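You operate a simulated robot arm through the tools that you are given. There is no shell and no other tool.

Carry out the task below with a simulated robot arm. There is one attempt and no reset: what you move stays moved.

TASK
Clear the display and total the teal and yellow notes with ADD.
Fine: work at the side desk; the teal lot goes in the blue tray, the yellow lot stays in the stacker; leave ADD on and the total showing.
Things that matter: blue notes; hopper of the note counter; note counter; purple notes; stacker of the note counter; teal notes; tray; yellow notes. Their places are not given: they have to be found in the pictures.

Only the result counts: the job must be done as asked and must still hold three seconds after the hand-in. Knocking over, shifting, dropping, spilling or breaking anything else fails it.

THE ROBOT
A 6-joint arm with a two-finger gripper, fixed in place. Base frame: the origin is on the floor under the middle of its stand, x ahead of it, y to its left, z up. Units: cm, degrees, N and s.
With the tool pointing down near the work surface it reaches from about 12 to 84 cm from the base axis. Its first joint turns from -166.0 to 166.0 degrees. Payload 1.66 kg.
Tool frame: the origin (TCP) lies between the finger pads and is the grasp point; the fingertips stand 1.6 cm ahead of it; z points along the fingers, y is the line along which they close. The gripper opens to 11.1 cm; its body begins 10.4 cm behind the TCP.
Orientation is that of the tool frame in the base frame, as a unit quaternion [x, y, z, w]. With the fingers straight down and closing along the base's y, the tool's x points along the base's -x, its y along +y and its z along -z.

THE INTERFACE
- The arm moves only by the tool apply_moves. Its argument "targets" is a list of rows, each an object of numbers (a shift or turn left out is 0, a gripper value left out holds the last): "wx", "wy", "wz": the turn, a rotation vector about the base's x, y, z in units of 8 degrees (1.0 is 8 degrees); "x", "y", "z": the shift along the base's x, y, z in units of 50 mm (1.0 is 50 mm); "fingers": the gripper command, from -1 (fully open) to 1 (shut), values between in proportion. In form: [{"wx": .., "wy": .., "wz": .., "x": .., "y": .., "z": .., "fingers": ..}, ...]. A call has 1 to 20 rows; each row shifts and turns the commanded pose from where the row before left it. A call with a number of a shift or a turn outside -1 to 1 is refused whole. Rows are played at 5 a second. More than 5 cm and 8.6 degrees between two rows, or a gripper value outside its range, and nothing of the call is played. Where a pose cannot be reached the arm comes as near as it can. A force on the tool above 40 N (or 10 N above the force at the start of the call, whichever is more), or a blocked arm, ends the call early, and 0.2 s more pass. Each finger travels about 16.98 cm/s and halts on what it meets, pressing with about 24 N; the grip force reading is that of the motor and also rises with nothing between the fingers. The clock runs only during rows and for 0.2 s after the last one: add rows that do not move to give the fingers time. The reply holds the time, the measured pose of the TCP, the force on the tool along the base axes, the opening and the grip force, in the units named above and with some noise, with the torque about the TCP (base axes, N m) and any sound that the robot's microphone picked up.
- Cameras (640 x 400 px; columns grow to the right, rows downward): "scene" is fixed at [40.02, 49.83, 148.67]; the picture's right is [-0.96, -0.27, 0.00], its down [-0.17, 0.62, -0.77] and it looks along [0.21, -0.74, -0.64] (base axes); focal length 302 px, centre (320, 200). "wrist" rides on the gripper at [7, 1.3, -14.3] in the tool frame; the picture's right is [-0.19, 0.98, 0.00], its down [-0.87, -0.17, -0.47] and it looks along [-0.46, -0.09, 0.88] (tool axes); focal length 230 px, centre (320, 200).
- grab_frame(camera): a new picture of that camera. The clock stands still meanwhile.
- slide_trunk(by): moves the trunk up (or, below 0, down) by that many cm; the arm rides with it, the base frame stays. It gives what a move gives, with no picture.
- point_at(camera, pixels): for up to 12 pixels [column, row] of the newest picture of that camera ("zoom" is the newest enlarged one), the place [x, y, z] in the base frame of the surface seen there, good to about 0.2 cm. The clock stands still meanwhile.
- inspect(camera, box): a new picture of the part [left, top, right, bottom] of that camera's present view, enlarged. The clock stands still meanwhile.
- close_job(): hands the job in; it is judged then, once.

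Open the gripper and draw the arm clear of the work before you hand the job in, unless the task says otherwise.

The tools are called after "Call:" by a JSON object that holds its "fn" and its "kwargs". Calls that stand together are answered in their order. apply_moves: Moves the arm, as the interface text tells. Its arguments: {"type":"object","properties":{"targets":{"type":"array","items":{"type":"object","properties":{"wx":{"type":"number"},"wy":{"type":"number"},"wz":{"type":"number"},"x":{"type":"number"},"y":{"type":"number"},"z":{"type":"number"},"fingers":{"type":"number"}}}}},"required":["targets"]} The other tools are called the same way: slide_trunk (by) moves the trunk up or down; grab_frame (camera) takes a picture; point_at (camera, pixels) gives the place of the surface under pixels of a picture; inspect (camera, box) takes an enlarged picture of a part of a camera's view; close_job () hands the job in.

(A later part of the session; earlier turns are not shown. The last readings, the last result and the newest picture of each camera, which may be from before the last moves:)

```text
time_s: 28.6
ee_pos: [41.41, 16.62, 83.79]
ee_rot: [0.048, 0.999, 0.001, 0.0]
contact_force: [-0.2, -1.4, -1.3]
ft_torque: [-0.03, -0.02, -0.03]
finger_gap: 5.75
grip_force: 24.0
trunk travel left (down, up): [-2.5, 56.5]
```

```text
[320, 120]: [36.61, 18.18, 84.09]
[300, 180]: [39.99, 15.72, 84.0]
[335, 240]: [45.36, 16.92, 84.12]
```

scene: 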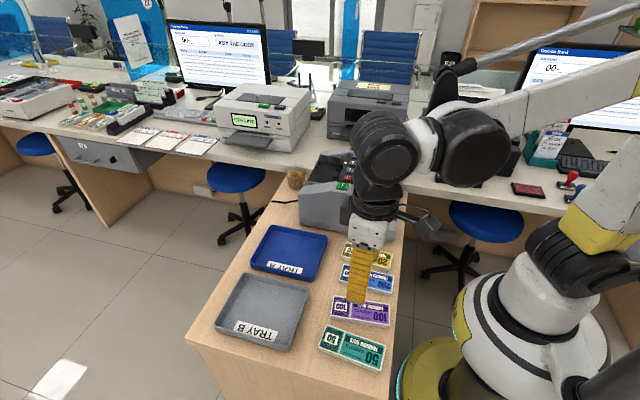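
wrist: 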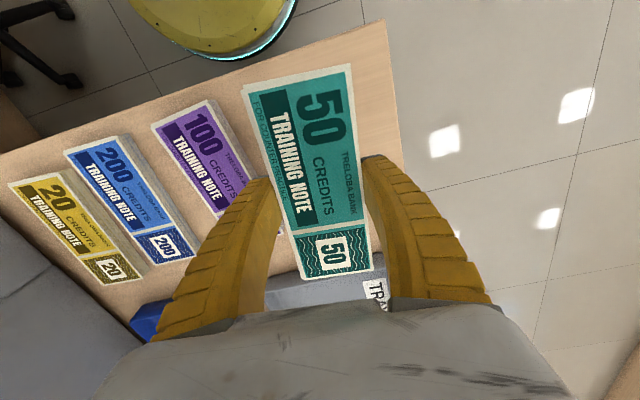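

The notes are held firmly, top at z≈84.0 for TCP 83.8. I'll lift to ~102 cm smoothly before traversing.

Call:
{"fn": "apply_moves", "kwargs": {"targets": [{"z": 0.1}, {"z": 0.25}, {"z": 0.4}, {"z": 0.55}, {"z": 0.6}, {"z": 0.6}, {"z": 0.55}, {"z": 0.4}, {"z": 0.2}, {"z": 0.05}, {}]}}

Call:
{"fn": "apply_moves", "kwargs": {"targets": [{"x": 0.1, "y": -0.25, "wz": -0.5}, {"x": 0.2, "y": -0.45, "wz": -0.53}, {"x": 0.2, "y": -0.5, "wz": -0.53}, {"x": 0.21, "y": -0.53, "wz": -0.53}, {"x": 0.21, "y": -0.53, "wz": -0.53}, {"x": 0.21, "y": -0.53, "wz": -0.53}, {"x": 0.21, "y": -0.53, "wz": -0.53}, {"x": 0.21, "y": -0.53, "wz": -0.53}, {"x": 0.21, "y": -0.53, "wz": -0.53}, {"x": 0.21, "y": -0.53, "wz": -0.53}, {"x": 0.21, "y": -0.53, "wz": -0.53}, {"x": 0.21, "y": -0.53, "wz": -0.53}, {"x": 0.21, "y": -0.53, "wz": -0.53}, {"x": 0.21, "y": -0.53, "wz": -0.53}, {"x": 0.21, "y": -0.53, "wz": -0.53}, {"x": 0.21, "y": -0.53, "wz": -0.53}, {"x": 0.2, "y": -0.5, "wz": -0.53}, {"x": 0.2, "y": -0.45, "wz": -0.53}, {"x": 0.1, "y": -0.25, "wz": -0.53}, {}]}}

Call:
{"fn": "grab_frame", "kwargs": {"camera": "wrist"}}

Call:
{"fn": "grab_frame", "kwargs": {"camera": "scene"}}

```text
time_s: 31.0
ee_pos: [41.5, 16.84, 102.23]
ee_rot: [0.049, 0.999, 0.001, 0.0]
contact_force: [0.5, 0.2, -0.7]
ft_torque: [0.04, 0.0, 0.0]
finger_gap: 5.72
grip_force: 24.1
trunk travel left (down, up): [-2.5, 56.5]
```

```text
time_s: 35.2
ee_pos: [60.03, -29.6, 102.08]
ee_rot: [0.681, 0.732, 0.0, -0.001]
contact_force: [0.2, -0.4, -1.5]
ft_torque: [-0.01, -0.01, -0.01]
finger_gap: 5.76
grip_force: 24.3
trunk travel left (down, up): [-2.5, 56.5]
```

```text
taken
```

wrist: 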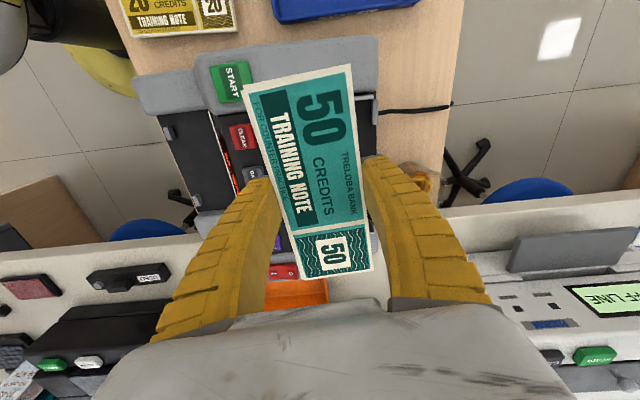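

```text
taken
```

scene: 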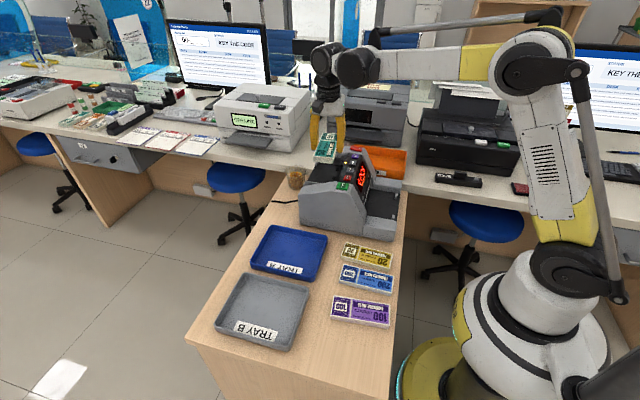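

The gripper is now above the hopper. I'll measure the held note's corners relative to the TCP, to place it accurately.

Call:
{"fn": "point_at", "kwargs": {"camera": "wrist", "pixels": [[247, 87], [349, 68], [370, 267], [303, 277], [300, 170], [168, 130], [395, 150], [376, 115], [205, 110], [385, 225], [360, 220]]}}

Call:
{"fn": "inspect", "kwargs": {"camera": "scene", "box": [280, 110, 420, 250]}}

```text
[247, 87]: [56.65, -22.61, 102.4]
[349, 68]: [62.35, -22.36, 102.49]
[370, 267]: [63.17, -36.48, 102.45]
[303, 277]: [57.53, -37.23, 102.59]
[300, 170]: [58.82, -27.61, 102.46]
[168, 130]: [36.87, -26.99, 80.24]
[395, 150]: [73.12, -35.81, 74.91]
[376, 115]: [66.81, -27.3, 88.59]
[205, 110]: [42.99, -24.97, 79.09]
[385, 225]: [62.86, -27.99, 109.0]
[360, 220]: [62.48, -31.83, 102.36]
```

```text
2.86 times, centred on (350, 180) of scene
```

zoom: 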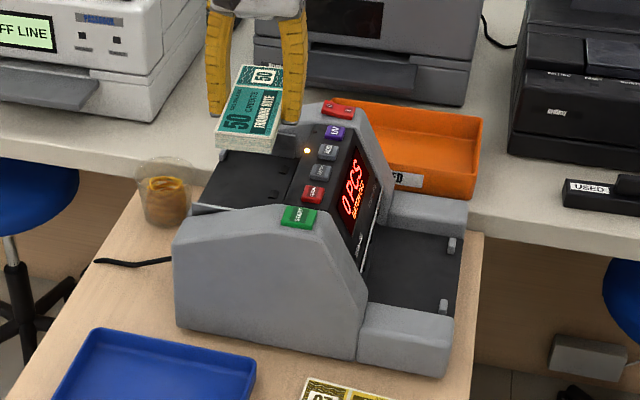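

The held note is centred at the TCP, 3.3° short of alignment. I'll measure the console's rear edge and the rear tabs to choose the drop position.

Call:
{"fn": "inspect", "kwargs": {"camera": "wrist", "box": [160, 50, 420, 290]}}

Call:
{"fn": "point_at", "kwargs": {"camera": "scene", "pixels": [[340, 172], [336, 181], [333, 188], [343, 164], [332, 178], [337, 169], [321, 180], [318, 187], [349, 158]]}}

```text
1.67 times, centred on (290, 170) of wrist
```

zoom: 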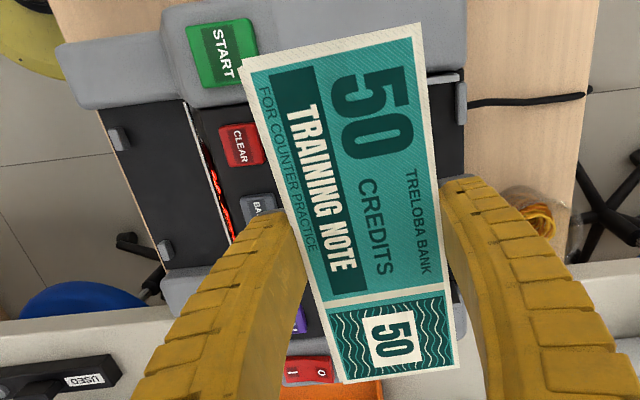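

```text
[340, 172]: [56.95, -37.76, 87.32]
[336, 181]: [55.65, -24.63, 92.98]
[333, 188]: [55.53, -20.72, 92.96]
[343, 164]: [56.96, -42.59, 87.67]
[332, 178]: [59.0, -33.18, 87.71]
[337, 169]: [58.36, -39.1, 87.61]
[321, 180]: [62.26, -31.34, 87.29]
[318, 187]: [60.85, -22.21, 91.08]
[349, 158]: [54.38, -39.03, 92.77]
```

I'll measure the outer profile of the front (left) finger to check clearance to the console edge (x≈55.9).

Call:
{"fn": "point_at", "kwargs": {"camera": "wrist", "pixels": [[250, 182], [238, 192], [228, 205], [217, 220], [205, 240], [195, 260], [183, 285], [165, 320], [275, 195], [280, 210], [385, 170], [400, 185]]}}

```text
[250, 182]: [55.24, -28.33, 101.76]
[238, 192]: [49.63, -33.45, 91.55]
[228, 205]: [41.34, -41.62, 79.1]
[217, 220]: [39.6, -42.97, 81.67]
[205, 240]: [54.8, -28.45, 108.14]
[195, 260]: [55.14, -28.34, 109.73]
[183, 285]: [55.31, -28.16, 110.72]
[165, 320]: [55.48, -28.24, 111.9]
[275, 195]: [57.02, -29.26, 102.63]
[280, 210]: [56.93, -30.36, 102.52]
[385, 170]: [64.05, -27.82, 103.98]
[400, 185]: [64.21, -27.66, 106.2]
```

Front finger outer face is ~5 cm from TCP, so I'll target TCP (62.2, −33.3). Aligning first at height.

Call:
{"fn": "apply_moves", "kwargs": {"targets": [{"x": 0.2, "y": -0.3, "wz": -0.42}, {"x": 0.24, "y": -0.43}, {}, {}]}}

Call:
{"fn": "grab_frame", "kwargs": {"camera": "wrist"}}

Call:
{"fn": "point_at", "kwargs": {"camera": "wrist", "pixels": [[247, 87], [349, 68], [370, 267], [303, 277]]}}

Call:
{"fn": "inspect", "kwargs": {"camera": "scene", "box": [280, 110, 420, 250]}}

```text
time_s: 36.2
ee_pos: [62.25, -33.27, 102.28]
ee_rot: [0.702, 0.712, 0.0, 0.0]
contact_force: [-0.1, 0.0, -1.4]
ft_torque: [0.0, 0.02, -0.01]
finger_gap: 5.75
grip_force: 23.8
trunk travel left (down, up): [-2.5, 56.5]
```

```text
taken
```

wrist: 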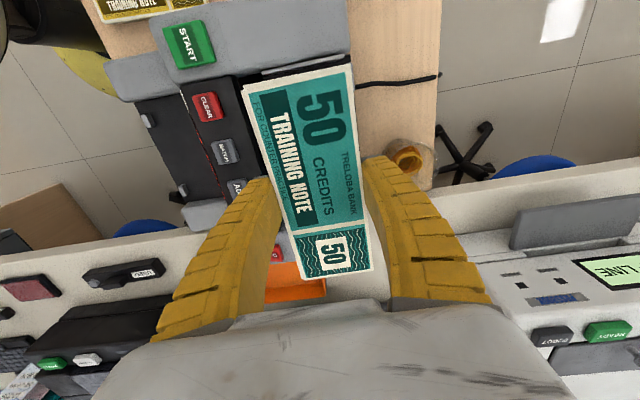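

```text
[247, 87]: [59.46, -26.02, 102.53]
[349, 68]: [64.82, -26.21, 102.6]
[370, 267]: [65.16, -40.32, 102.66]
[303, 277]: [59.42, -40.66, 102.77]
```

```text
2.86 times, centred on (350, 180) of scene
```

zoom: 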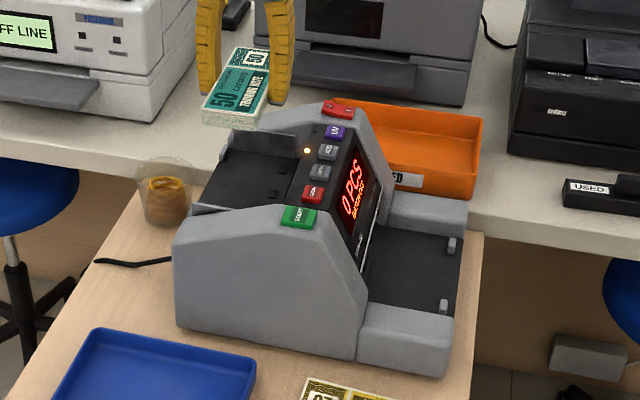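

Note is aligned (y −26.1…−40.5, x 59.4…65). Descending to just above the hopper floor.

Call:
{"fn": "apply_moves", "kwargs": {"targets": [{"z": -0.3}, {"z": -0.5}, {"z": -0.55}, {"z": -0.5}, {"z": -0.35}, {"z": -0.2}, {}]}}

Call:
{"fn": "grab_frame", "kwargs": {"camera": "wrist"}}

Call:
{"fn": "inspect", "kwargs": {"camera": "scene", "box": [280, 130, 380, 230]}}

```text
time_s: 37.8
ee_pos: [62.14, -33.36, 90.31]
ee_rot: [0.702, 0.712, -0.001, 0.0]
contact_force: [-1.0, -0.1, -1.4]
ft_torque: [-0.02, -0.01, -0.01]
finger_gap: 5.7
grip_force: 23.8
trunk travel left (down, up): [-2.5, 56.5]
```

```text
taken
```

wrist: 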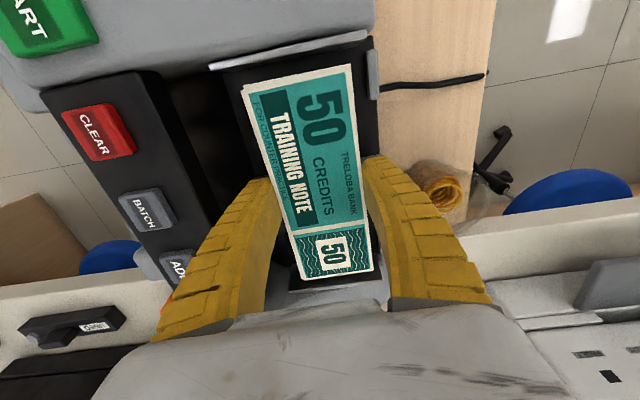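

```text
4.00 times, centred on (330, 180) of scene
```

zoom: 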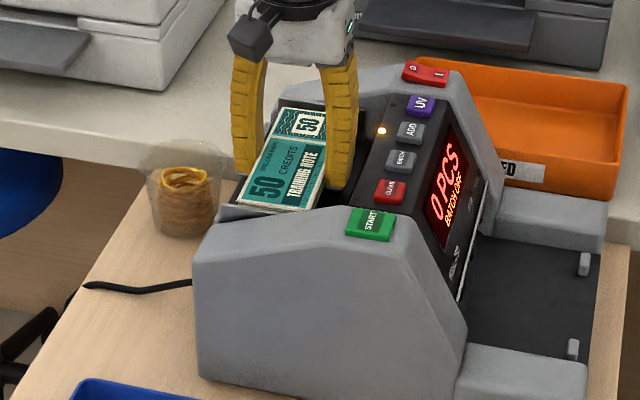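

Clear on all sides. Lowering gently until the note touches the hopper floor.

Call:
{"fn": "apply_moves", "kwargs": {"targets": [{"z": -0.06}, {"z": -0.04}, {"z": -0.03}, {}]}}

```text
time_s: 38.8
ee_pos: [62.27, -33.31, 89.47]
ee_rot: [0.701, 0.713, 0.0, -0.001]
contact_force: [0.5, 0.0, -0.8]
ft_torque: [0.0, 0.01, -0.03]
finger_gap: 5.71
grip_force: 24.2
trunk travel left (down, up): [-2.5, 56.5]
```

No contact yet; lowering 0.1–0.2 cm more, then opening slightly to release.

Call:
{"fn": "apply_moves", "kwargs": {"targets": [{"z": -0.02}, {"z": -0.02}, {}]}}

```text
time_s: 39.6
ee_pos: [62.22, -33.23, 89.19]
ee_rot: [0.702, 0.712, 0.0, 0.0]
contact_force: [-0.4, -0.7, -0.6]
ft_torque: [0.03, 0.01, 0.0]
finger_gap: 5.73
grip_force: 24.4
trunk travel left (down, up): [-2.5, 56.5]
```

Note is within ~0.2 cm of the floor. Releasing by opening to ~6.8 cm.

Call:
{"fn": "apply_moves", "kwargs": {"targets": [{"fingers": -0.2}, {}, {}, {}]}}

Call:
{"fn": "grab_frame", "kwargs": {"camera": "wrist"}}

Call:
{"fn": "inspect", "kwargs": {"camera": "scene", "box": [280, 130, 380, 230]}}

```text
time_s: 40.6
ee_pos: [62.18, -33.37, 89.37]
ee_rot: [0.702, 0.712, 0.0, -0.001]
contact_force: [-1.2, -0.5, -0.2]
ft_torque: [0.02, -0.02, 0.0]
finger_gap: 6.83
grip_force: 1.2
trunk travel left (down, up): [-2.5, 56.5]
```

```text
taken
```

wrist: 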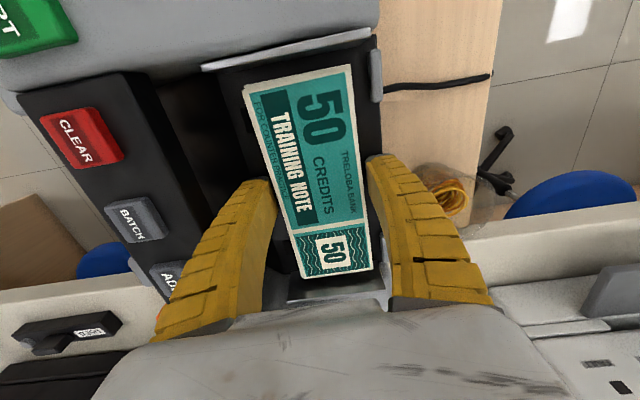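

```text
4.00 times, centred on (330, 180) of scene
```

zoom: 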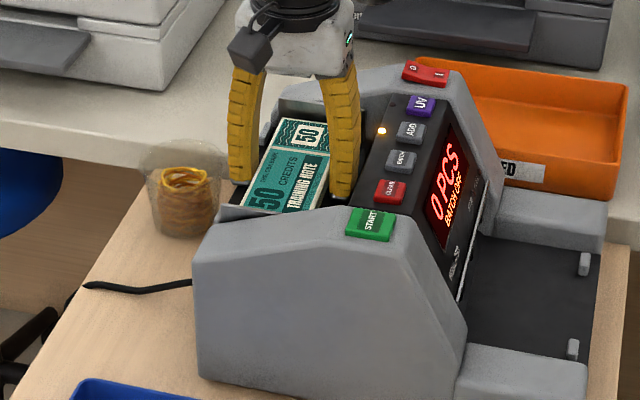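

Released into the hopper. I'll raise the gripper straight up slowly and verify.

Call:
{"fn": "apply_moves", "kwargs": {"targets": [{"z": 0.1}, {"z": 0.3}, {"z": 0.5}, {"z": 0.7}, {"z": 0.7}, {"z": 0.3}, {}]}}

Call:
{"fn": "grab_frame", "kwargs": {"camera": "wrist"}}

Call:
{"fn": "inspect", "kwargs": {"camera": "scene", "box": [280, 130, 380, 230]}}

```text
time_s: 42.2
ee_pos: [62.19, -33.12, 102.41]
ee_rot: [0.701, 0.713, 0.0, -0.001]
contact_force: [0.3, -1.4, -0.1]
ft_torque: [0.0, 0.01, 0.0]
finger_gap: 6.83
grip_force: 1.5
trunk travel left (down, up): [-2.5, 56.5]
```

```text
taken
```

wrist: 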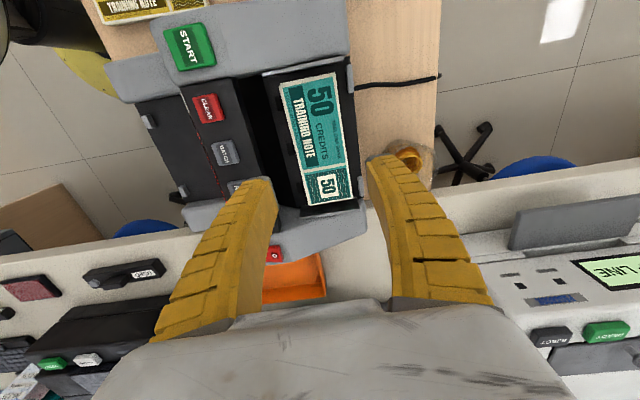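

```text
4.00 times, centred on (330, 180) of scene
```

zoom: 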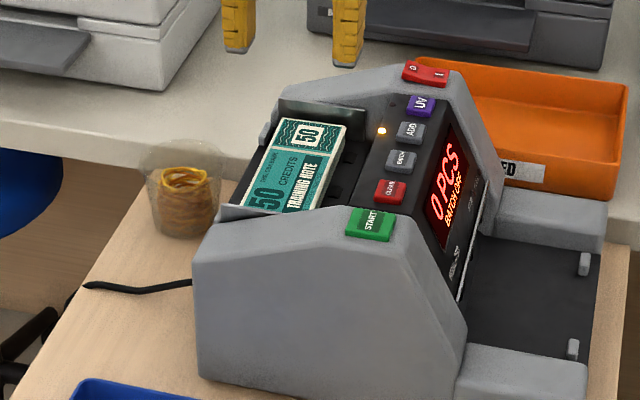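

Teal notes sit well in the hopper. Now I'll shut the fingers and go above START (53.1, −22.1).

Call:
{"fn": "apply_moves", "kwargs": {"targets": [{"fingers": 1, "x": -0.6, "y": 0.73}, {"x": -0.61, "y": 0.74}, {"x": -0.61, "y": 0.74}, {}, {"z": -0.6}, {"z": -0.6}, {}]}}

Call:
{"fn": "grab_frame", "kwargs": {"camera": "wrist"}}

Call:
{"fn": "inspect", "kwargs": {"camera": "scene", "box": [280, 130, 380, 230]}}

```text
time_s: 43.8
ee_pos: [53.07, -22.32, 96.17]
ee_rot: [0.702, 0.712, 0.0, -0.001]
contact_force: [-0.2, -0.8, -0.1]
ft_torque: [-0.01, -0.01, -0.01]
finger_gap: 0.0
grip_force: 23.9
trunk travel left (down, up): [-2.5, 56.5]
```

```text
taken
```

wrist: 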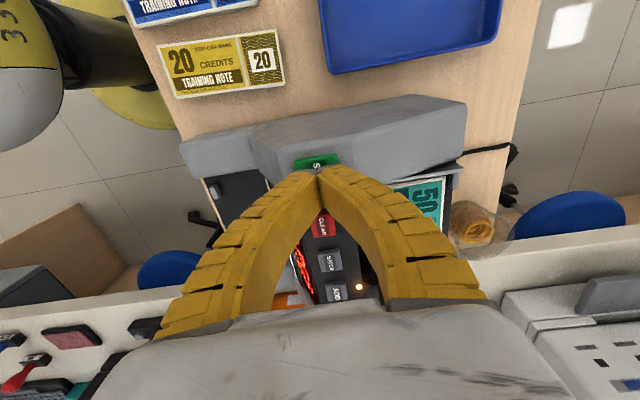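

```text
4.00 times, centred on (330, 180) of scene
```

zoom: 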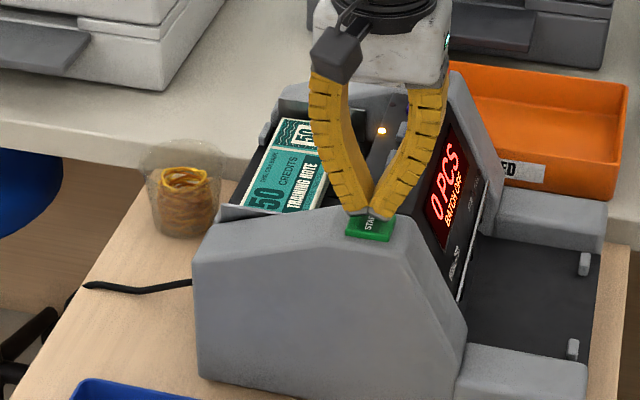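

The tip is over START. Pressing with a hold.

Call:
{"fn": "apply_moves", "kwargs": {"targets": [{"y": 0.05, "z": -0.15}, {"z": -0.06}, {"z": -0.04}, {"z": -0.03}, {"z": -0.02}, {}, {}, {}]}}

Call:
{"fn": "inspect", "kwargs": {"camera": "scene", "box": [280, 130, 420, 250]}}

```text
time_s: 45.6
ee_pos: [53.15, -22.04, 94.74]
ee_rot: [0.702, 0.712, 0.0, 0.001]
contact_force: [0.1, -1.1, 2.6]
ft_torque: [0.0, 0.02, 0.01]
finger_gap: 0.6
grip_force: 27.9
trunk travel left (down, up): [-2.5, 56.5]
heard: click
```

```text
3.33 times, centred on (350, 190) of scene
```

zoom: 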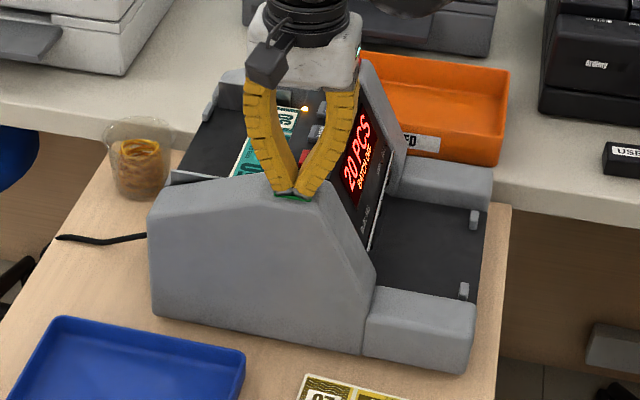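

Counting has started (20 PCS). I'll lift off START and wait for the run to finish.

Call:
{"fn": "apply_moves", "kwargs": {"targets": [{"z": 0.3}, {"z": 0.6}, {"z": 0.6}, {}, {}, {}, {}, {}, {}, {}]}}

Call:
{"fn": "inspect", "kwargs": {"camera": "scene", "box": [280, 130, 420, 250]}}

```text
time_s: 47.8
ee_pos: [53.21, -21.95, 102.44]
ee_rot: [0.702, 0.712, -0.001, 0.0]
contact_force: [0.6, 0.2, -0.3]
ft_torque: [-0.03, 0.01, 0.03]
finger_gap: 0.0
grip_force: 28.7
trunk travel left (down, up): [-2.5, 56.5]
```

```text
3.33 times, centred on (350, 190) of scene
```

zoom: 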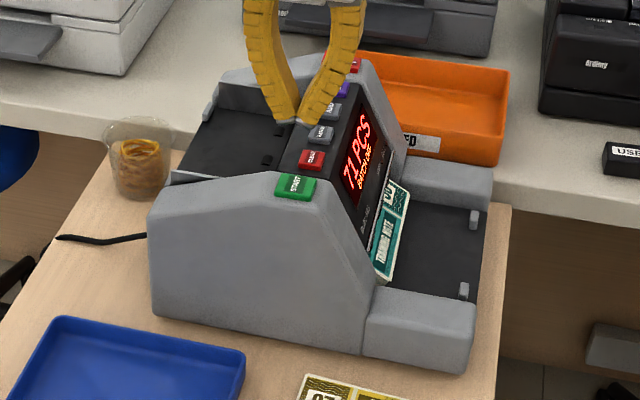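

The display shows 71 PCS and the notes are emerging in the stacker. I'll wait a bit more and check again.

Call:
{"fn": "apply_moves", "kwargs": {"targets": [{}, {}, {}, {}, {}, {}, {}, {}, {}, {}]}}

Call:
{"fn": "inspect", "kwargs": {"camera": "scene", "box": [300, 140, 420, 240]}}

```text
time_s: 50.0
ee_pos: [53.25, -22.01, 102.3]
ee_rot: [0.702, 0.712, 0.0, 0.0]
contact_force: [0.0, 0.5, 0.3]
ft_torque: [-0.02, 0.0, 0.01]
finger_gap: 0.0
grip_force: 28.6
trunk travel left (down, up): [-2.5, 56.5]
```

```text
4.00 times, centred on (360, 190) of scene
```

zoom: 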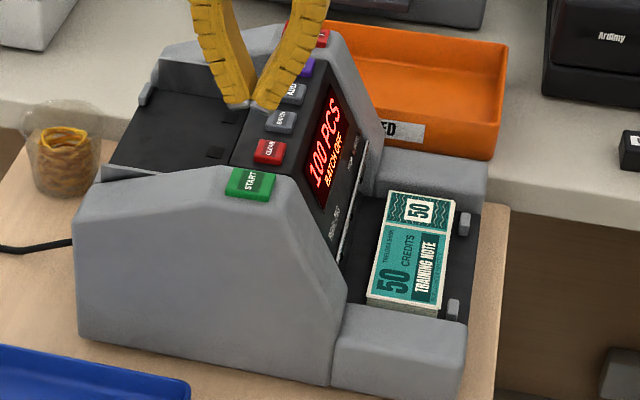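

Count finished at 100 PCS and the teal notes lie in the stacker. I'll measure their corners.

Call:
{"fn": "point_at", "kwargs": {"camera": "zoom", "pixels": [[394, 195], [452, 205], [438, 308], [371, 295], [410, 250], [464, 222], [453, 308], [365, 240], [345, 235], [340, 220], [362, 160], [455, 180]]}}

```text
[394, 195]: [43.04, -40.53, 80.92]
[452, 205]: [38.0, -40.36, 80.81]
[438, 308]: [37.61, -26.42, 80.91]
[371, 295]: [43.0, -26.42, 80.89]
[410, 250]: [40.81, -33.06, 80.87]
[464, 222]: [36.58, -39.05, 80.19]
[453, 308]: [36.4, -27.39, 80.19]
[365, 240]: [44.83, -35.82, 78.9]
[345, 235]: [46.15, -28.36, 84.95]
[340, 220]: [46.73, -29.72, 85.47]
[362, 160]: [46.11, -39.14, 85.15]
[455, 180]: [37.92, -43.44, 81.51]
```

Teal in stacker: centre (40.35, −33.5), top z≈80.9; console front face at x≈46. I'll check how wide the gripper body is for clearance to the console.

Call:
{"fn": "grab_frame", "kwargs": {"camera": "wrist"}}

Call:
{"fn": "point_at", "kwargs": {"camera": "wrist", "pixels": [[160, 345], [130, 370], [105, 395], [480, 305], [510, 330], [540, 365], [560, 395], [320, 320], [320, 380]]}}

```text
taken
```

wrist: 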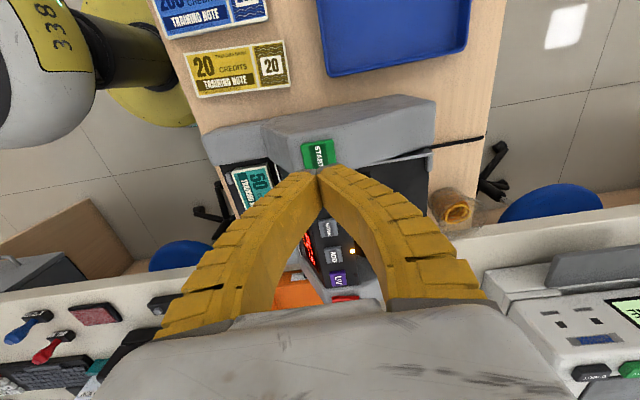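

```text
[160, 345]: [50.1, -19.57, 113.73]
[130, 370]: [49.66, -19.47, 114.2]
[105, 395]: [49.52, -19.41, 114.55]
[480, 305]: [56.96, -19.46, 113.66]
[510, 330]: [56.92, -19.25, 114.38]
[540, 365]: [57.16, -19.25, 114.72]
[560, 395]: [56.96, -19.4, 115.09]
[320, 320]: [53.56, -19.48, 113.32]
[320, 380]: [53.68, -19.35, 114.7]
```

The gripper body is only ±3.7 cm wide, so there's room. Moving above the stacker notes at (40.0, −33.5) with gap ~6.8 cm.

Call:
{"fn": "apply_moves", "kwargs": {"targets": [{"x": -0.66, "y": -0.57}, {"x": -0.66, "y": -0.58}, {"x": -0.66, "y": -0.58}, {"x": -0.66, "y": -0.57, "fingers": -0.2}, {}, {}, {"z": -0.8}, {"z": -0.8}, {}]}}

Call:
{"fn": "grab_frame", "kwargs": {"camera": "wrist"}}

Call:
{"fn": "inspect", "kwargs": {"camera": "scene", "box": [310, 140, 430, 240]}}

```text
time_s: 52.0
ee_pos: [39.77, -33.35, 94.31]
ee_rot: [0.702, 0.712, -0.001, 0.0]
contact_force: [0.7, -0.2, 0.2]
ft_torque: [0.0, -0.03, 0.0]
finger_gap: 6.87
grip_force: 1.2
trunk travel left (down, up): [-2.5, 56.5]
```

```text
taken
```

wrist: 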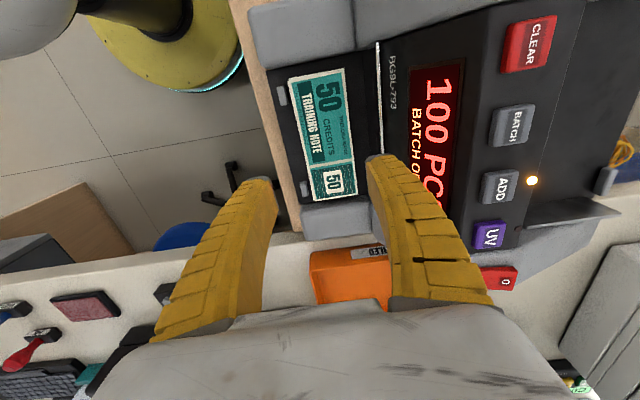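

```text
4.00 times, centred on (370, 190) of scene
```

zoom: 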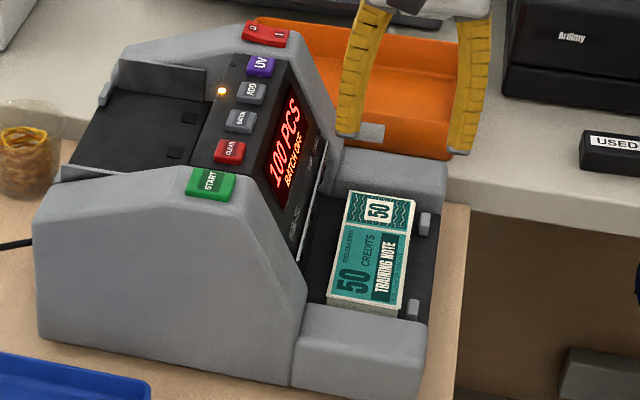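

ADD lamp is on and display reads 100 PCS. I'll measure the white strip on the console front, the finger positions, and the note from this view.

Call:
{"fn": "point_at", "kwargs": {"camera": "wrist", "pixels": [[380, 100], [379, 60], [381, 145], [371, 160], [385, 156], [400, 165], [410, 185], [420, 205], [290, 80], [343, 70], [355, 193], [313, 200]]}}

Call:
{"fn": "inspect", "kwargs": {"camera": "wrist", "box": [260, 40, 460, 220]}}

```text
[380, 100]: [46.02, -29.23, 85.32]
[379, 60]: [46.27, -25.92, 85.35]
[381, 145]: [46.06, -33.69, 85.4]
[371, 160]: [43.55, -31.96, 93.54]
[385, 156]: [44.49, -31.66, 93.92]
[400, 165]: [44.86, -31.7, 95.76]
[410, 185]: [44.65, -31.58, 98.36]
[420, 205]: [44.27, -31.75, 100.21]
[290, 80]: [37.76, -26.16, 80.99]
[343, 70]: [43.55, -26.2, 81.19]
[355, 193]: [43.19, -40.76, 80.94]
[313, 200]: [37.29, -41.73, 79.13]
```

```text
2.22 times, centred on (360, 130) of wrist
```

zoom: 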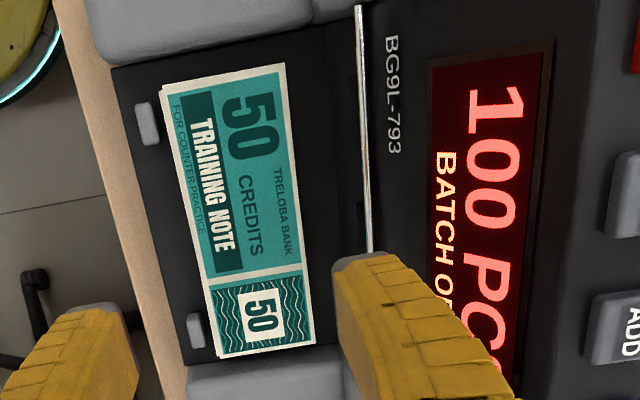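

There's over 1 cm clearance to the strip. Shifting +0.3 cm in x and descending to just above the stacker floor.

Call:
{"fn": "apply_moves", "kwargs": {"targets": [{"x": 0.06, "z": -0.5}, {"z": -0.7}, {"z": -0.7}, {"z": -0.4}, {"z": -0.26}, {}, {}]}}

Call:
{"fn": "grab_frame", "kwargs": {"camera": "wrist"}}

Call:
{"fn": "inspect", "kwargs": {"camera": "scene", "box": [310, 140, 430, 240]}}

```text
time_s: 53.6
ee_pos: [40.08, -33.29, 81.39]
ee_rot: [0.702, 0.712, 0.001, 0.001]
contact_force: [0.7, 0.8, -0.2]
ft_torque: [0.01, 0.03, -0.02]
finger_gap: 6.84
grip_force: 0.8
trunk travel left (down, up): [-2.5, 56.5]
```

```text
taken
```

wrist: 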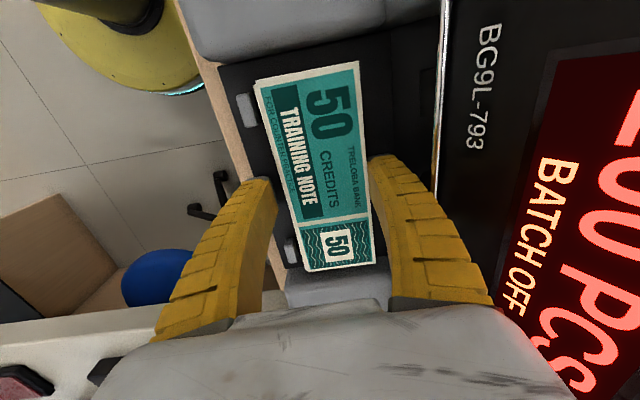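

```text
4.00 times, centred on (370, 190) of scene
```

zoom: 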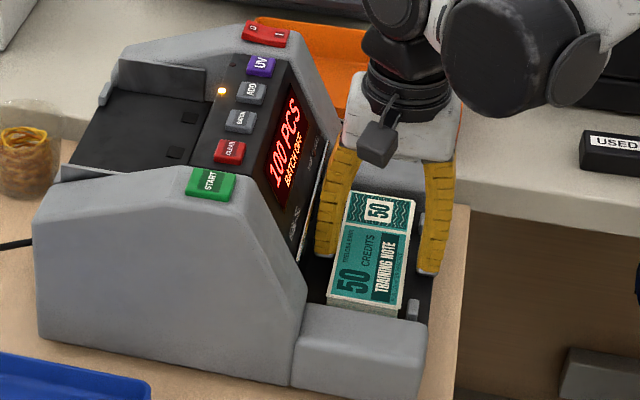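

Fingers straddle the notes cleanly. Lowering a further 0.6 cm in small steps.

Call:
{"fn": "apply_moves", "kwargs": {"targets": [{"z": -0.06}, {"z": -0.04}, {"z": -0.02}, {}]}}

```text
time_s: 54.6
ee_pos: [40.05, -33.48, 80.83]
ee_rot: [0.702, 0.712, 0.0, 0.0]
contact_force: [-0.7, -0.3, 0.1]
ft_torque: [-0.03, -0.01, -0.02]
finger_gap: 6.82
grip_force: 1.1
trunk travel left (down, up): [-2.5, 56.5]
```

No contact at 80.8; going down another 0.15 cm and closing.

Call:
{"fn": "apply_moves", "kwargs": {"targets": [{"z": -0.02}, {"z": -0.01}, {"fingers": 1}, {}, {}, {}]}}

Call:
{"fn": "apply_moves", "kwargs": {"targets": [{"z": 0.04}, {"z": 0.04}, {"z": 0.04}, {"z": 0.04}, {}]}}

Call:
{"fn": "grab_frame", "kwargs": {"camera": "wrist"}}

Call:
{"fn": "inspect", "kwargs": {"camera": "scene", "box": [310, 140, 430, 240]}}

```text
time_s: 56.0
ee_pos: [40.16, -33.41, 80.9]
ee_rot: [0.702, 0.712, 0.0, 0.001]
contact_force: [-1.4, -2.2, 7.7]
ft_torque: [-0.02, 0.02, -0.04]
finger_gap: 5.75
grip_force: 23.5
trunk travel left (down, up): [-2.5, 56.5]
```

```text
time_s: 57.2
ee_pos: [40.19, -33.5, 81.57]
ee_rot: [0.702, 0.712, 0.0, 0.001]
contact_force: [0.0, 0.5, -1.1]
ft_torque: [0.03, -0.02, 0.0]
finger_gap: 5.74
grip_force: 23.8
trunk travel left (down, up): [-2.5, 56.5]
```

```text
taken
```

wrist: 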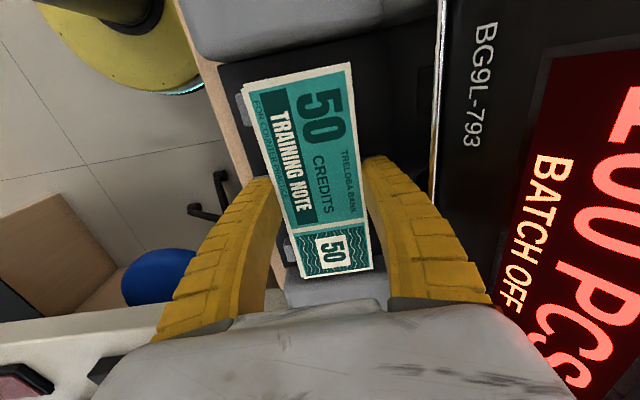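

```text
4.00 times, centred on (370, 190) of scene
```

zoom: 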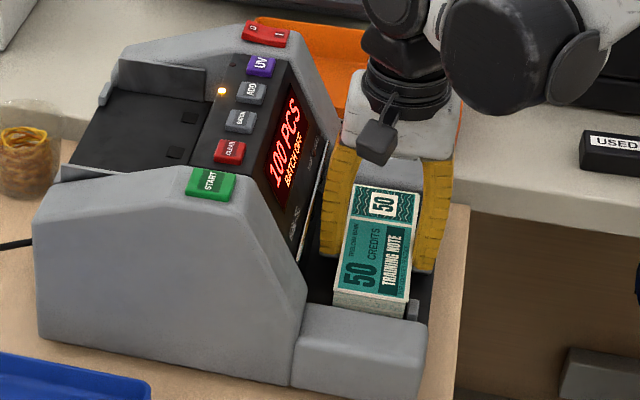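

The teal notes are secured and lifting. I'll raise smoothly to ~101 cm.

Call:
{"fn": "apply_moves", "kwargs": {"targets": [{"z": 0.08}, {"z": 0.18}, {"z": 0.3}, {"z": 0.45}, {"z": 0.55}, {"z": 0.6}, {"z": 0.6}, {"z": 0.5}, {"z": 0.35}, {"z": 0.2}, {"z": 0.06}, {}]}}

Call:
{"fn": "apply_moves", "kwargs": {"targets": [{"x": 0.12, "y": 0.12, "wz": 0.5}, {"x": 0.2, "y": 0.2, "wz": 0.6}, {"x": 0.26, "y": 0.27, "wz": 0.6}, {"x": 0.27, "y": 0.28, "wz": 0.6}, {"x": 0.27, "y": 0.28, "wz": 0.6}, {"x": 0.27, "y": 0.28, "wz": 0.6}, {"x": 0.27, "y": 0.28, "wz": 0.6}, {"x": 0.27, "y": 0.28, "wz": 0.6}, {"x": 0.27, "y": 0.28, "wz": 0.6}, {"x": 0.27, "y": 0.28, "wz": 0.6}, {"x": 0.27, "y": 0.28, "wz": 0.6}, {"x": 0.27, "y": 0.28, "wz": 0.6}, {"x": 0.27, "y": 0.28, "wz": 0.6}, {"x": 0.27, "y": 0.28, "wz": 0.6}, {"x": 0.27, "y": 0.28, "wz": 0.6}, {"x": 0.27, "y": 0.28, "wz": 0.6}, {"x": 0.27, "y": 0.27, "wz": 0.6}, {"x": 0.26, "y": 0.26, "wz": 0.6}, {"x": 0.16, "y": 0.16, "wz": 0.5}, {}]}}

Call:
{"fn": "grab_frame", "kwargs": {"camera": "wrist"}}

Call:
{"fn": "grab_frame", "kwargs": {"camera": "scene"}}

```text
time_s: 59.8
ee_pos: [40.17, -33.4, 100.83]
ee_rot: [0.702, 0.712, 0.0, 0.0]
contact_force: [0.4, -1.0, -2.1]
ft_torque: [0.0, -0.01, 0.0]
finger_gap: 5.74
grip_force: 24.2
trunk travel left (down, up): [-2.5, 56.5]
```

```text
time_s: 64.0
ee_pos: [63.98, -8.82, 100.87]
ee_rot: [-0.005, 1.0, 0.0, 0.0]
contact_force: [-0.6, 0.1, -1.3]
ft_torque: [0.0, 0.03, 0.01]
finger_gap: 5.74
grip_force: 24.1
trunk travel left (down, up): [-2.5, 56.5]
```

```text
taken
```

wrist: 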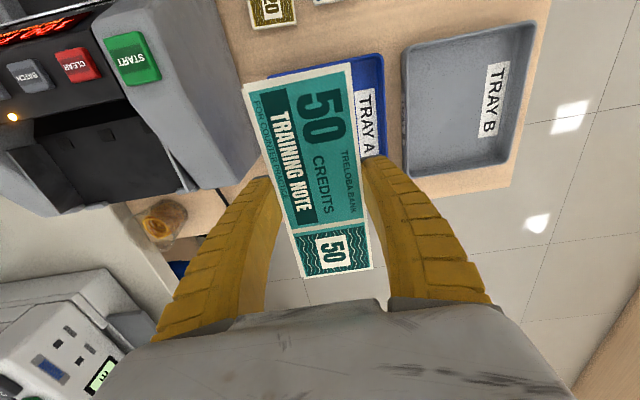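

```text
taken
```

scene: 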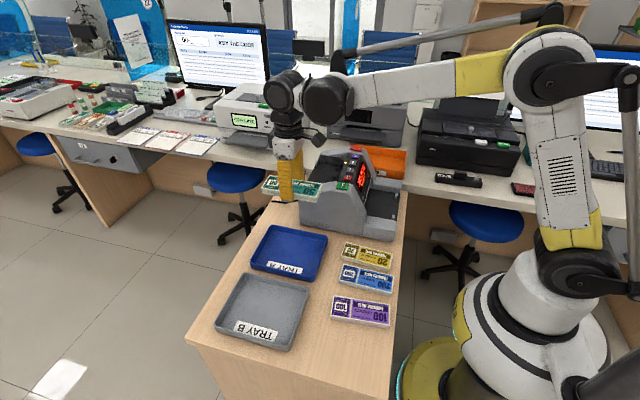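

The teal notes are above tray A's area. I'll measure the tray's interior floor and rim in a zoomed scene view.

Call:
{"fn": "inspect", "kwargs": {"camera": "scene", "box": [235, 210, 345, 290]}}

```text
5.00 times, centred on (290, 250) of scene
```

zoom: 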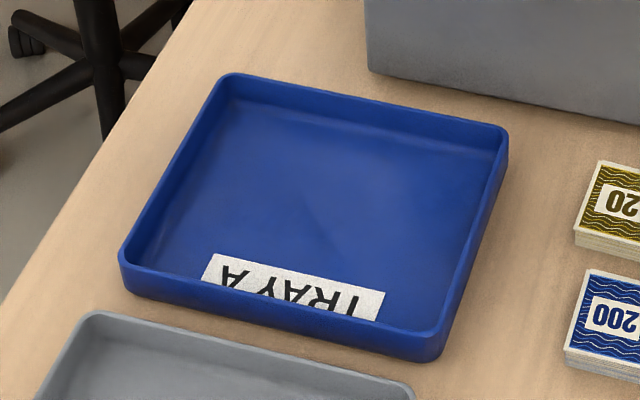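

Call:
{"fn": "point_at", "kwargs": {"camera": "zoom", "pixels": [[235, 105], [490, 160], [425, 320], [145, 265], [320, 200], [230, 77], [500, 130], [430, 350], [125, 262], [205, 260], [360, 290]]}}

```text
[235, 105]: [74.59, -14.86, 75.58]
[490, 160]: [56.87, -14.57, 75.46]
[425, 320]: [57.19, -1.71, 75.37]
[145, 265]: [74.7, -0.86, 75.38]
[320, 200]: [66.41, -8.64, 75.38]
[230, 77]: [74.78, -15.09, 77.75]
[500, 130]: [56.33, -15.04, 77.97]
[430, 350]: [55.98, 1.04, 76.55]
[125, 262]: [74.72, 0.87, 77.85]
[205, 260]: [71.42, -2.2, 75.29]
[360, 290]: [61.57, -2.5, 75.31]
```

Tray A's floor spans x 57–74.6, y −14.8…−0.5 at z≈75.4. Centering at (65.7, −7.6) and descending.

Call:
{"fn": "apply_moves", "kwargs": {"targets": [{"x": 0.17, "y": 0.12}, {"x": 0.17, "y": 0.12}, {"z": -0.2}, {"z": -0.45}, {"z": -0.6}, {"z": -0.65}, {"z": -0.65}, {"z": -0.65}, {"z": -0.55}, {"z": -0.4}, {"z": -0.25}, {"z": -0.1}, {}]}}

Call:
{"fn": "grab_frame", "kwargs": {"camera": "wrist"}}

Call:
{"fn": "inspect", "kwargs": {"camera": "scene", "box": [235, 190, 365, 290]}}

```text
time_s: 66.8
ee_pos: [65.77, -7.64, 78.47]
ee_rot: [-0.003, 1.0, 0.0, 0.0]
contact_force: [-0.5, -0.1, -1.4]
ft_torque: [-0.02, -0.02, 0.0]
finger_gap: 5.72
grip_force: 24.0
trunk travel left (down, up): [-2.5, 56.5]
```

```text
taken
```

wrist: 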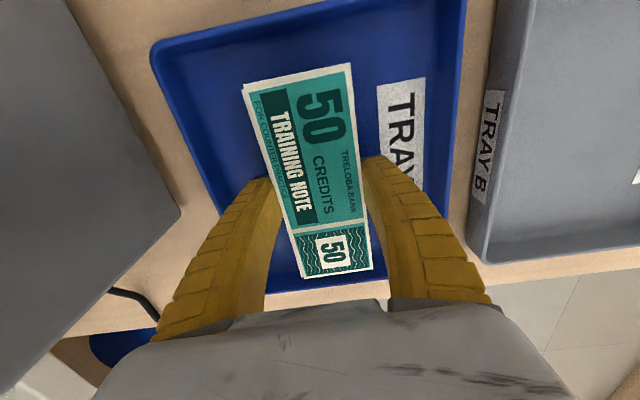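

```text
4.00 times, centred on (300, 240) of scene
```

zoom: 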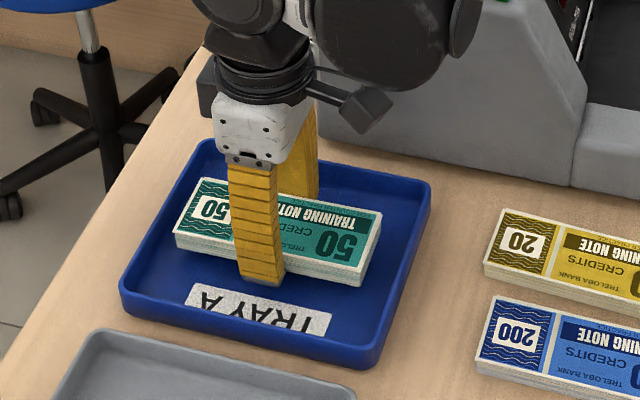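

The notes hover within the tray. Lowering ~1.1 cm, then releasing.

Call:
{"fn": "apply_moves", "kwargs": {"targets": [{"z": -0.1}, {"z": -0.06}, {"z": -0.04}, {"z": -0.02}, {}]}}

```text
time_s: 68.0
ee_pos: [65.86, -7.61, 77.14]
ee_rot: [-0.003, 1.0, 0.0, 0.001]
contact_force: [1.0, -0.9, -0.8]
ft_torque: [0.03, 0.0, -0.01]
finger_gap: 5.72
grip_force: 24.6
trunk travel left (down, up): [-2.5, 56.5]
```

Opening the fingers to release the notes, then lifting slowly.

Call:
{"fn": "apply_moves", "kwargs": {"targets": [{"fingers": -0.2}, {}, {}, {}, {"z": 0.1}, {"z": 0.3}, {"z": 0.5}, {"z": 0.7}, {"z": 0.8}, {"z": 0.8}, {"z": 0.6}, {}]}}

Call:
{"fn": "grab_frame", "kwargs": {"camera": "wrist"}}

Call:
{"fn": "inspect", "kwargs": {"camera": "scene", "box": [235, 190, 395, 310]}}

```text
time_s: 70.6
ee_pos: [65.91, -7.52, 96.31]
ee_rot: [-0.003, 1.0, 0.0, 0.0]
contact_force: [0.0, 0.0, -0.9]
ft_torque: [0.01, -0.02, 0.02]
finger_gap: 6.85
grip_force: 0.3
trunk travel left (down, up): [-2.5, 56.5]
```

```text
taken
```

wrist: 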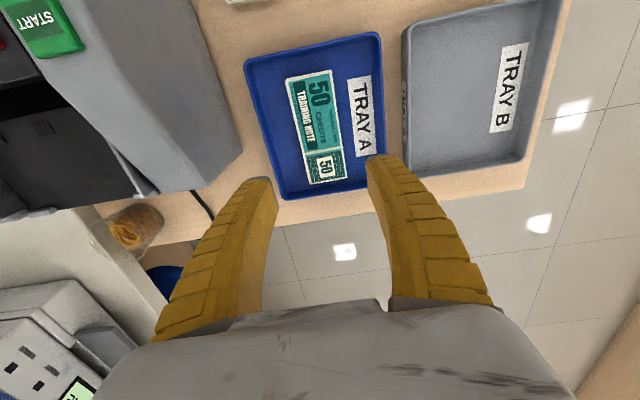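

```text
3.33 times, centred on (315, 250) of scene
```

zoom: 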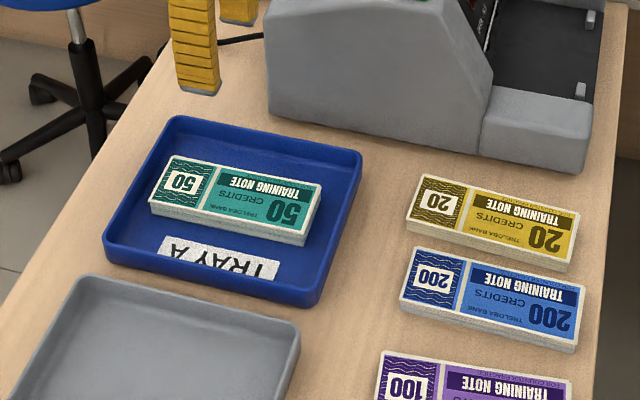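

Teal notes rest flat in tray A. Next I'll move above the yellow notes (≈42.4, −12.1) and measure them from the wrist camera.

Call:
{"fn": "apply_moves", "kwargs": {"targets": [{"z": 0.7}, {"x": -0.8, "y": -0.15}, {"x": -0.95, "y": -0.19}, {"x": -0.95, "y": -0.19}, {"x": -0.95, "y": -0.19}, {"x": -0.95, "y": -0.19}, {}, {}]}}

Call:
{"fn": "inspect", "kwargs": {"camera": "wrist", "box": [220, 50, 420, 200]}}

Call:
{"fn": "grab_frame", "kwargs": {"camera": "wrist"}}

```text
time_s: 72.4
ee_pos: [42.7, -12.09, 99.67]
ee_rot: [-0.004, 1.0, 0.0, 0.0]
contact_force: [0.3, 0.7, -0.3]
ft_torque: [0.02, 0.02, 0.02]
finger_gap: 6.85
grip_force: 1.6
trunk travel left (down, up): [-2.5, 56.5]
```

```text
2.67 times, centred on (320, 125) of wrist
```

zoom: 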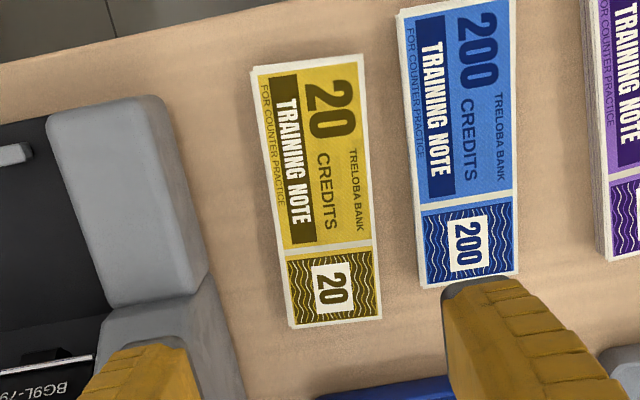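

```text
taken
```

wrist: 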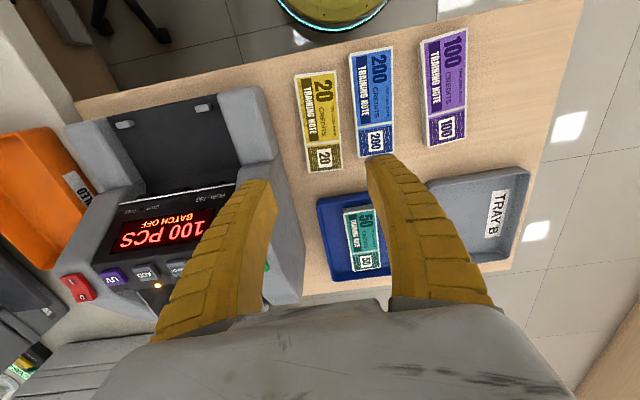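

Call:
{"fn": "point_at", "kwargs": {"camera": "zoom", "pixels": [[255, 70], [362, 58], [379, 314], [293, 324], [400, 15], [420, 285], [415, 180], [205, 200], [200, 270], [318, 180], [150, 110], [240, 370]]}}

```text
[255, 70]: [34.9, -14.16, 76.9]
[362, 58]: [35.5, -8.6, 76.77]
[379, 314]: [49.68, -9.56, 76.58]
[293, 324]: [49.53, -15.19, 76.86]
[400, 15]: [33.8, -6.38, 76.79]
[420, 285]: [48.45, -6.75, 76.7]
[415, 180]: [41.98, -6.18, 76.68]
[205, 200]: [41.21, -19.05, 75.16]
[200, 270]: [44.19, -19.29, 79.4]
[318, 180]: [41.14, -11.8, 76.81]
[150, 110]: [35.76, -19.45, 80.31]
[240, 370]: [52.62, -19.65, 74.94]
```

Yellow: centre (42.4, −11.9), yaw −4°, top 76.8; blue's edge is at y≈−6.2. I'll align and descend to just above.

Call:
{"fn": "apply_moves", "kwargs": {"targets": [{"x": -0.05, "wz": -0.56}, {"z": -0.8}, {"z": -0.9}, {"z": -0.9}, {"z": -0.8}, {"z": -0.5}, {}, {}]}}

Call:
{"fn": "grab_frame", "kwargs": {"camera": "wrist"}}

Call:
{"fn": "inspect", "kwargs": {"camera": "scene", "box": [300, 190, 430, 310]}}

```text
time_s: 74.2
ee_pos: [42.57, -12.15, 80.61]
ee_rot: [0.034, 0.999, 0.0, 0.0]
contact_force: [0.0, -0.3, 0.3]
ft_torque: [-0.01, -0.02, -0.01]
finger_gap: 6.85
grip_force: 1.4
trunk travel left (down, up): [-2.5, 56.5]
```

```text
taken
```

wrist: 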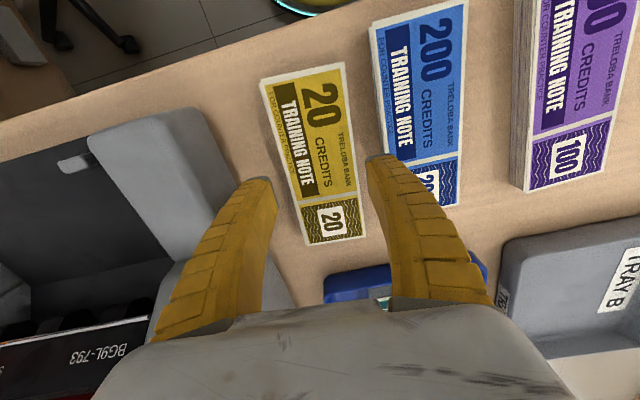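

```text
3.33 times, centred on (365, 250) of scene
```

zoom: 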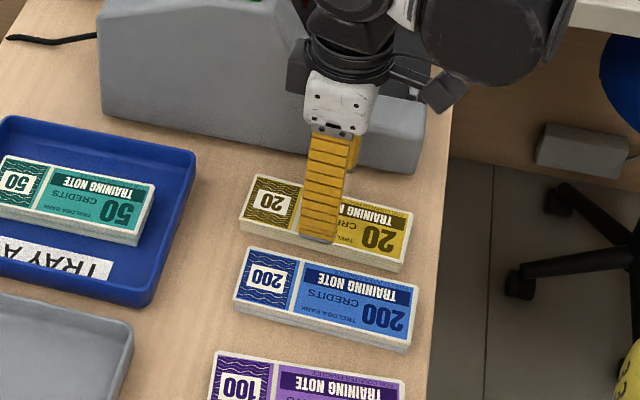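

Checking the right finger's outer edge versus the blue notes before lowering.

Call:
{"fn": "point_at", "kwargs": {"camera": "wrist", "pixels": [[370, 158], [382, 155], [392, 157], [404, 168], [262, 180], [250, 182], [405, 150], [388, 140], [348, 130], [365, 150]]}}

```text
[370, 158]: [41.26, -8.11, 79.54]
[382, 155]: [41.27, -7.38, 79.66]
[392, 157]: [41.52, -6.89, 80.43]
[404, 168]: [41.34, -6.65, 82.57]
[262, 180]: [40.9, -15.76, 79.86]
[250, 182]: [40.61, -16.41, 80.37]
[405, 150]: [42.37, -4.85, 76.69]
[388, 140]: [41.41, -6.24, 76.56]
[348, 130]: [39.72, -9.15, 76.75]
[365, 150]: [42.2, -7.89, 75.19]
```

Clearance to blue is ~0.8 cm. Shifting 0.1 cm away and lowering in steps.

Call:
{"fn": "apply_moves", "kwargs": {"targets": [{"y": -0.02, "z": -0.3}, {"z": -0.3}, {"z": -0.1}, {"z": -0.05}, {"z": -0.03}, {}]}}

```text
time_s: 75.6
ee_pos: [42.57, -12.39, 76.61]
ee_rot: [0.035, 0.999, 0.0, 0.002]
contact_force: [5.7, -3.0, 24.4]
ft_torque: [-0.28, -0.07, 0.13]
finger_gap: 6.96
grip_force: 1.3
trunk travel left (down, up): [-2.5, 56.5]
```

Table contact (24 N) at z≈76.6. I'll raise 0.1 cm and look before closing.

Call:
{"fn": "apply_moves", "kwargs": {"targets": [{"z": 0.025}, {}]}}

Call:
{"fn": "grab_frame", "kwargs": {"camera": "wrist"}}

Call:
{"fn": "inspect", "kwargs": {"camera": "scene", "box": [300, 190, 430, 310]}}

```text
time_s: 76.2
ee_pos: [42.49, -12.32, 76.6]
ee_rot: [0.034, 0.999, 0.0, 0.0]
contact_force: [3.9, -1.5, 7.9]
ft_torque: [-0.09, -0.07, 0.06]
finger_gap: 6.86
grip_force: 0.5
trunk travel left (down, up): [-2.5, 56.5]
```

```text
taken
```

wrist: 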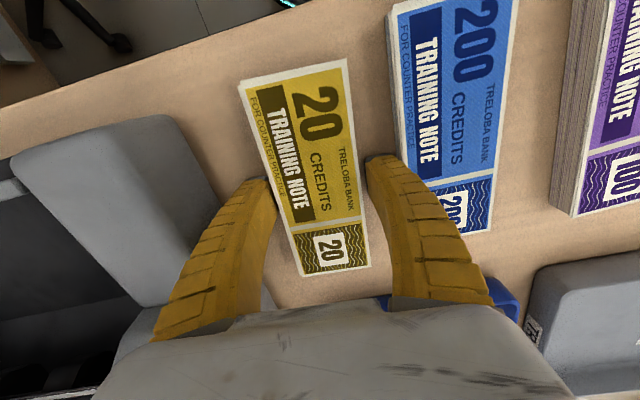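

```text
3.33 times, centred on (365, 250) of scene
```

zoom: 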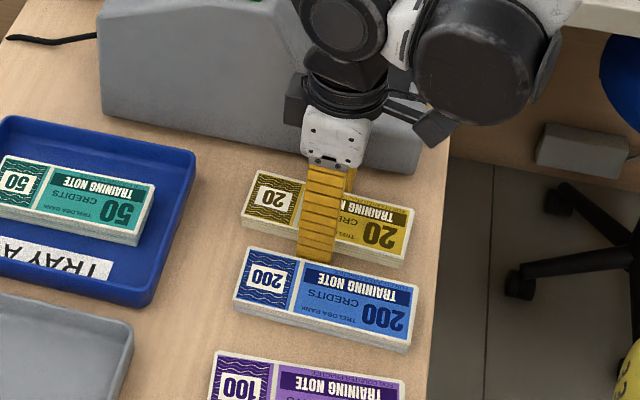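

Fingers straddle yellow and blue is untouched. Raising another 0.1 cm, closing, and lifting very slowly.

Call:
{"fn": "apply_moves", "kwargs": {"targets": [{"z": 0.02}, {}, {"fingers": 1}, {}, {}, {}]}}

Call:
{"fn": "apply_moves", "kwargs": {"targets": [{"z": 0.04}, {"z": 0.04}, {"z": 0.04}, {"z": 0.04}, {}]}}

Call:
{"fn": "grab_frame", "kwargs": {"camera": "wrist"}}

Call:
{"fn": "point_at", "kwargs": {"camera": "wrist", "pixels": [[300, 100], [310, 180], [335, 250]]}}

```text
time_s: 77.6
ee_pos: [42.45, -12.23, 76.65]
ee_rot: [0.035, 0.999, 0.0, 0.0]
contact_force: [0.3, 1.5, 2.3]
ft_torque: [-0.01, 0.05, 0.0]
finger_gap: 5.73
grip_force: 23.7
trunk travel left (down, up): [-2.5, 56.5]
```

```text
time_s: 78.8
ee_pos: [42.58, -12.32, 77.44]
ee_rot: [0.034, 0.999, 0.0, 0.0]
contact_force: [0.3, 0.5, 0.0]
ft_torque: [0.01, -0.03, 0.03]
finger_gap: 5.71
grip_force: 23.7
trunk travel left (down, up): [-2.5, 56.5]
```

```text
taken
```

wrist: 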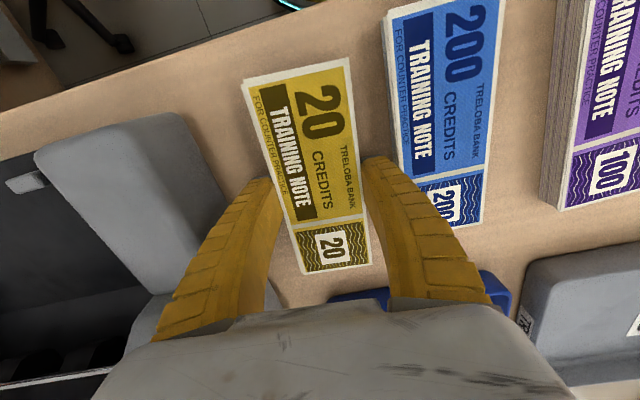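

```text
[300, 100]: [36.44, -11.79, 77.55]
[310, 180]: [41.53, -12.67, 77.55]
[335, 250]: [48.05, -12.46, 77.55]
```

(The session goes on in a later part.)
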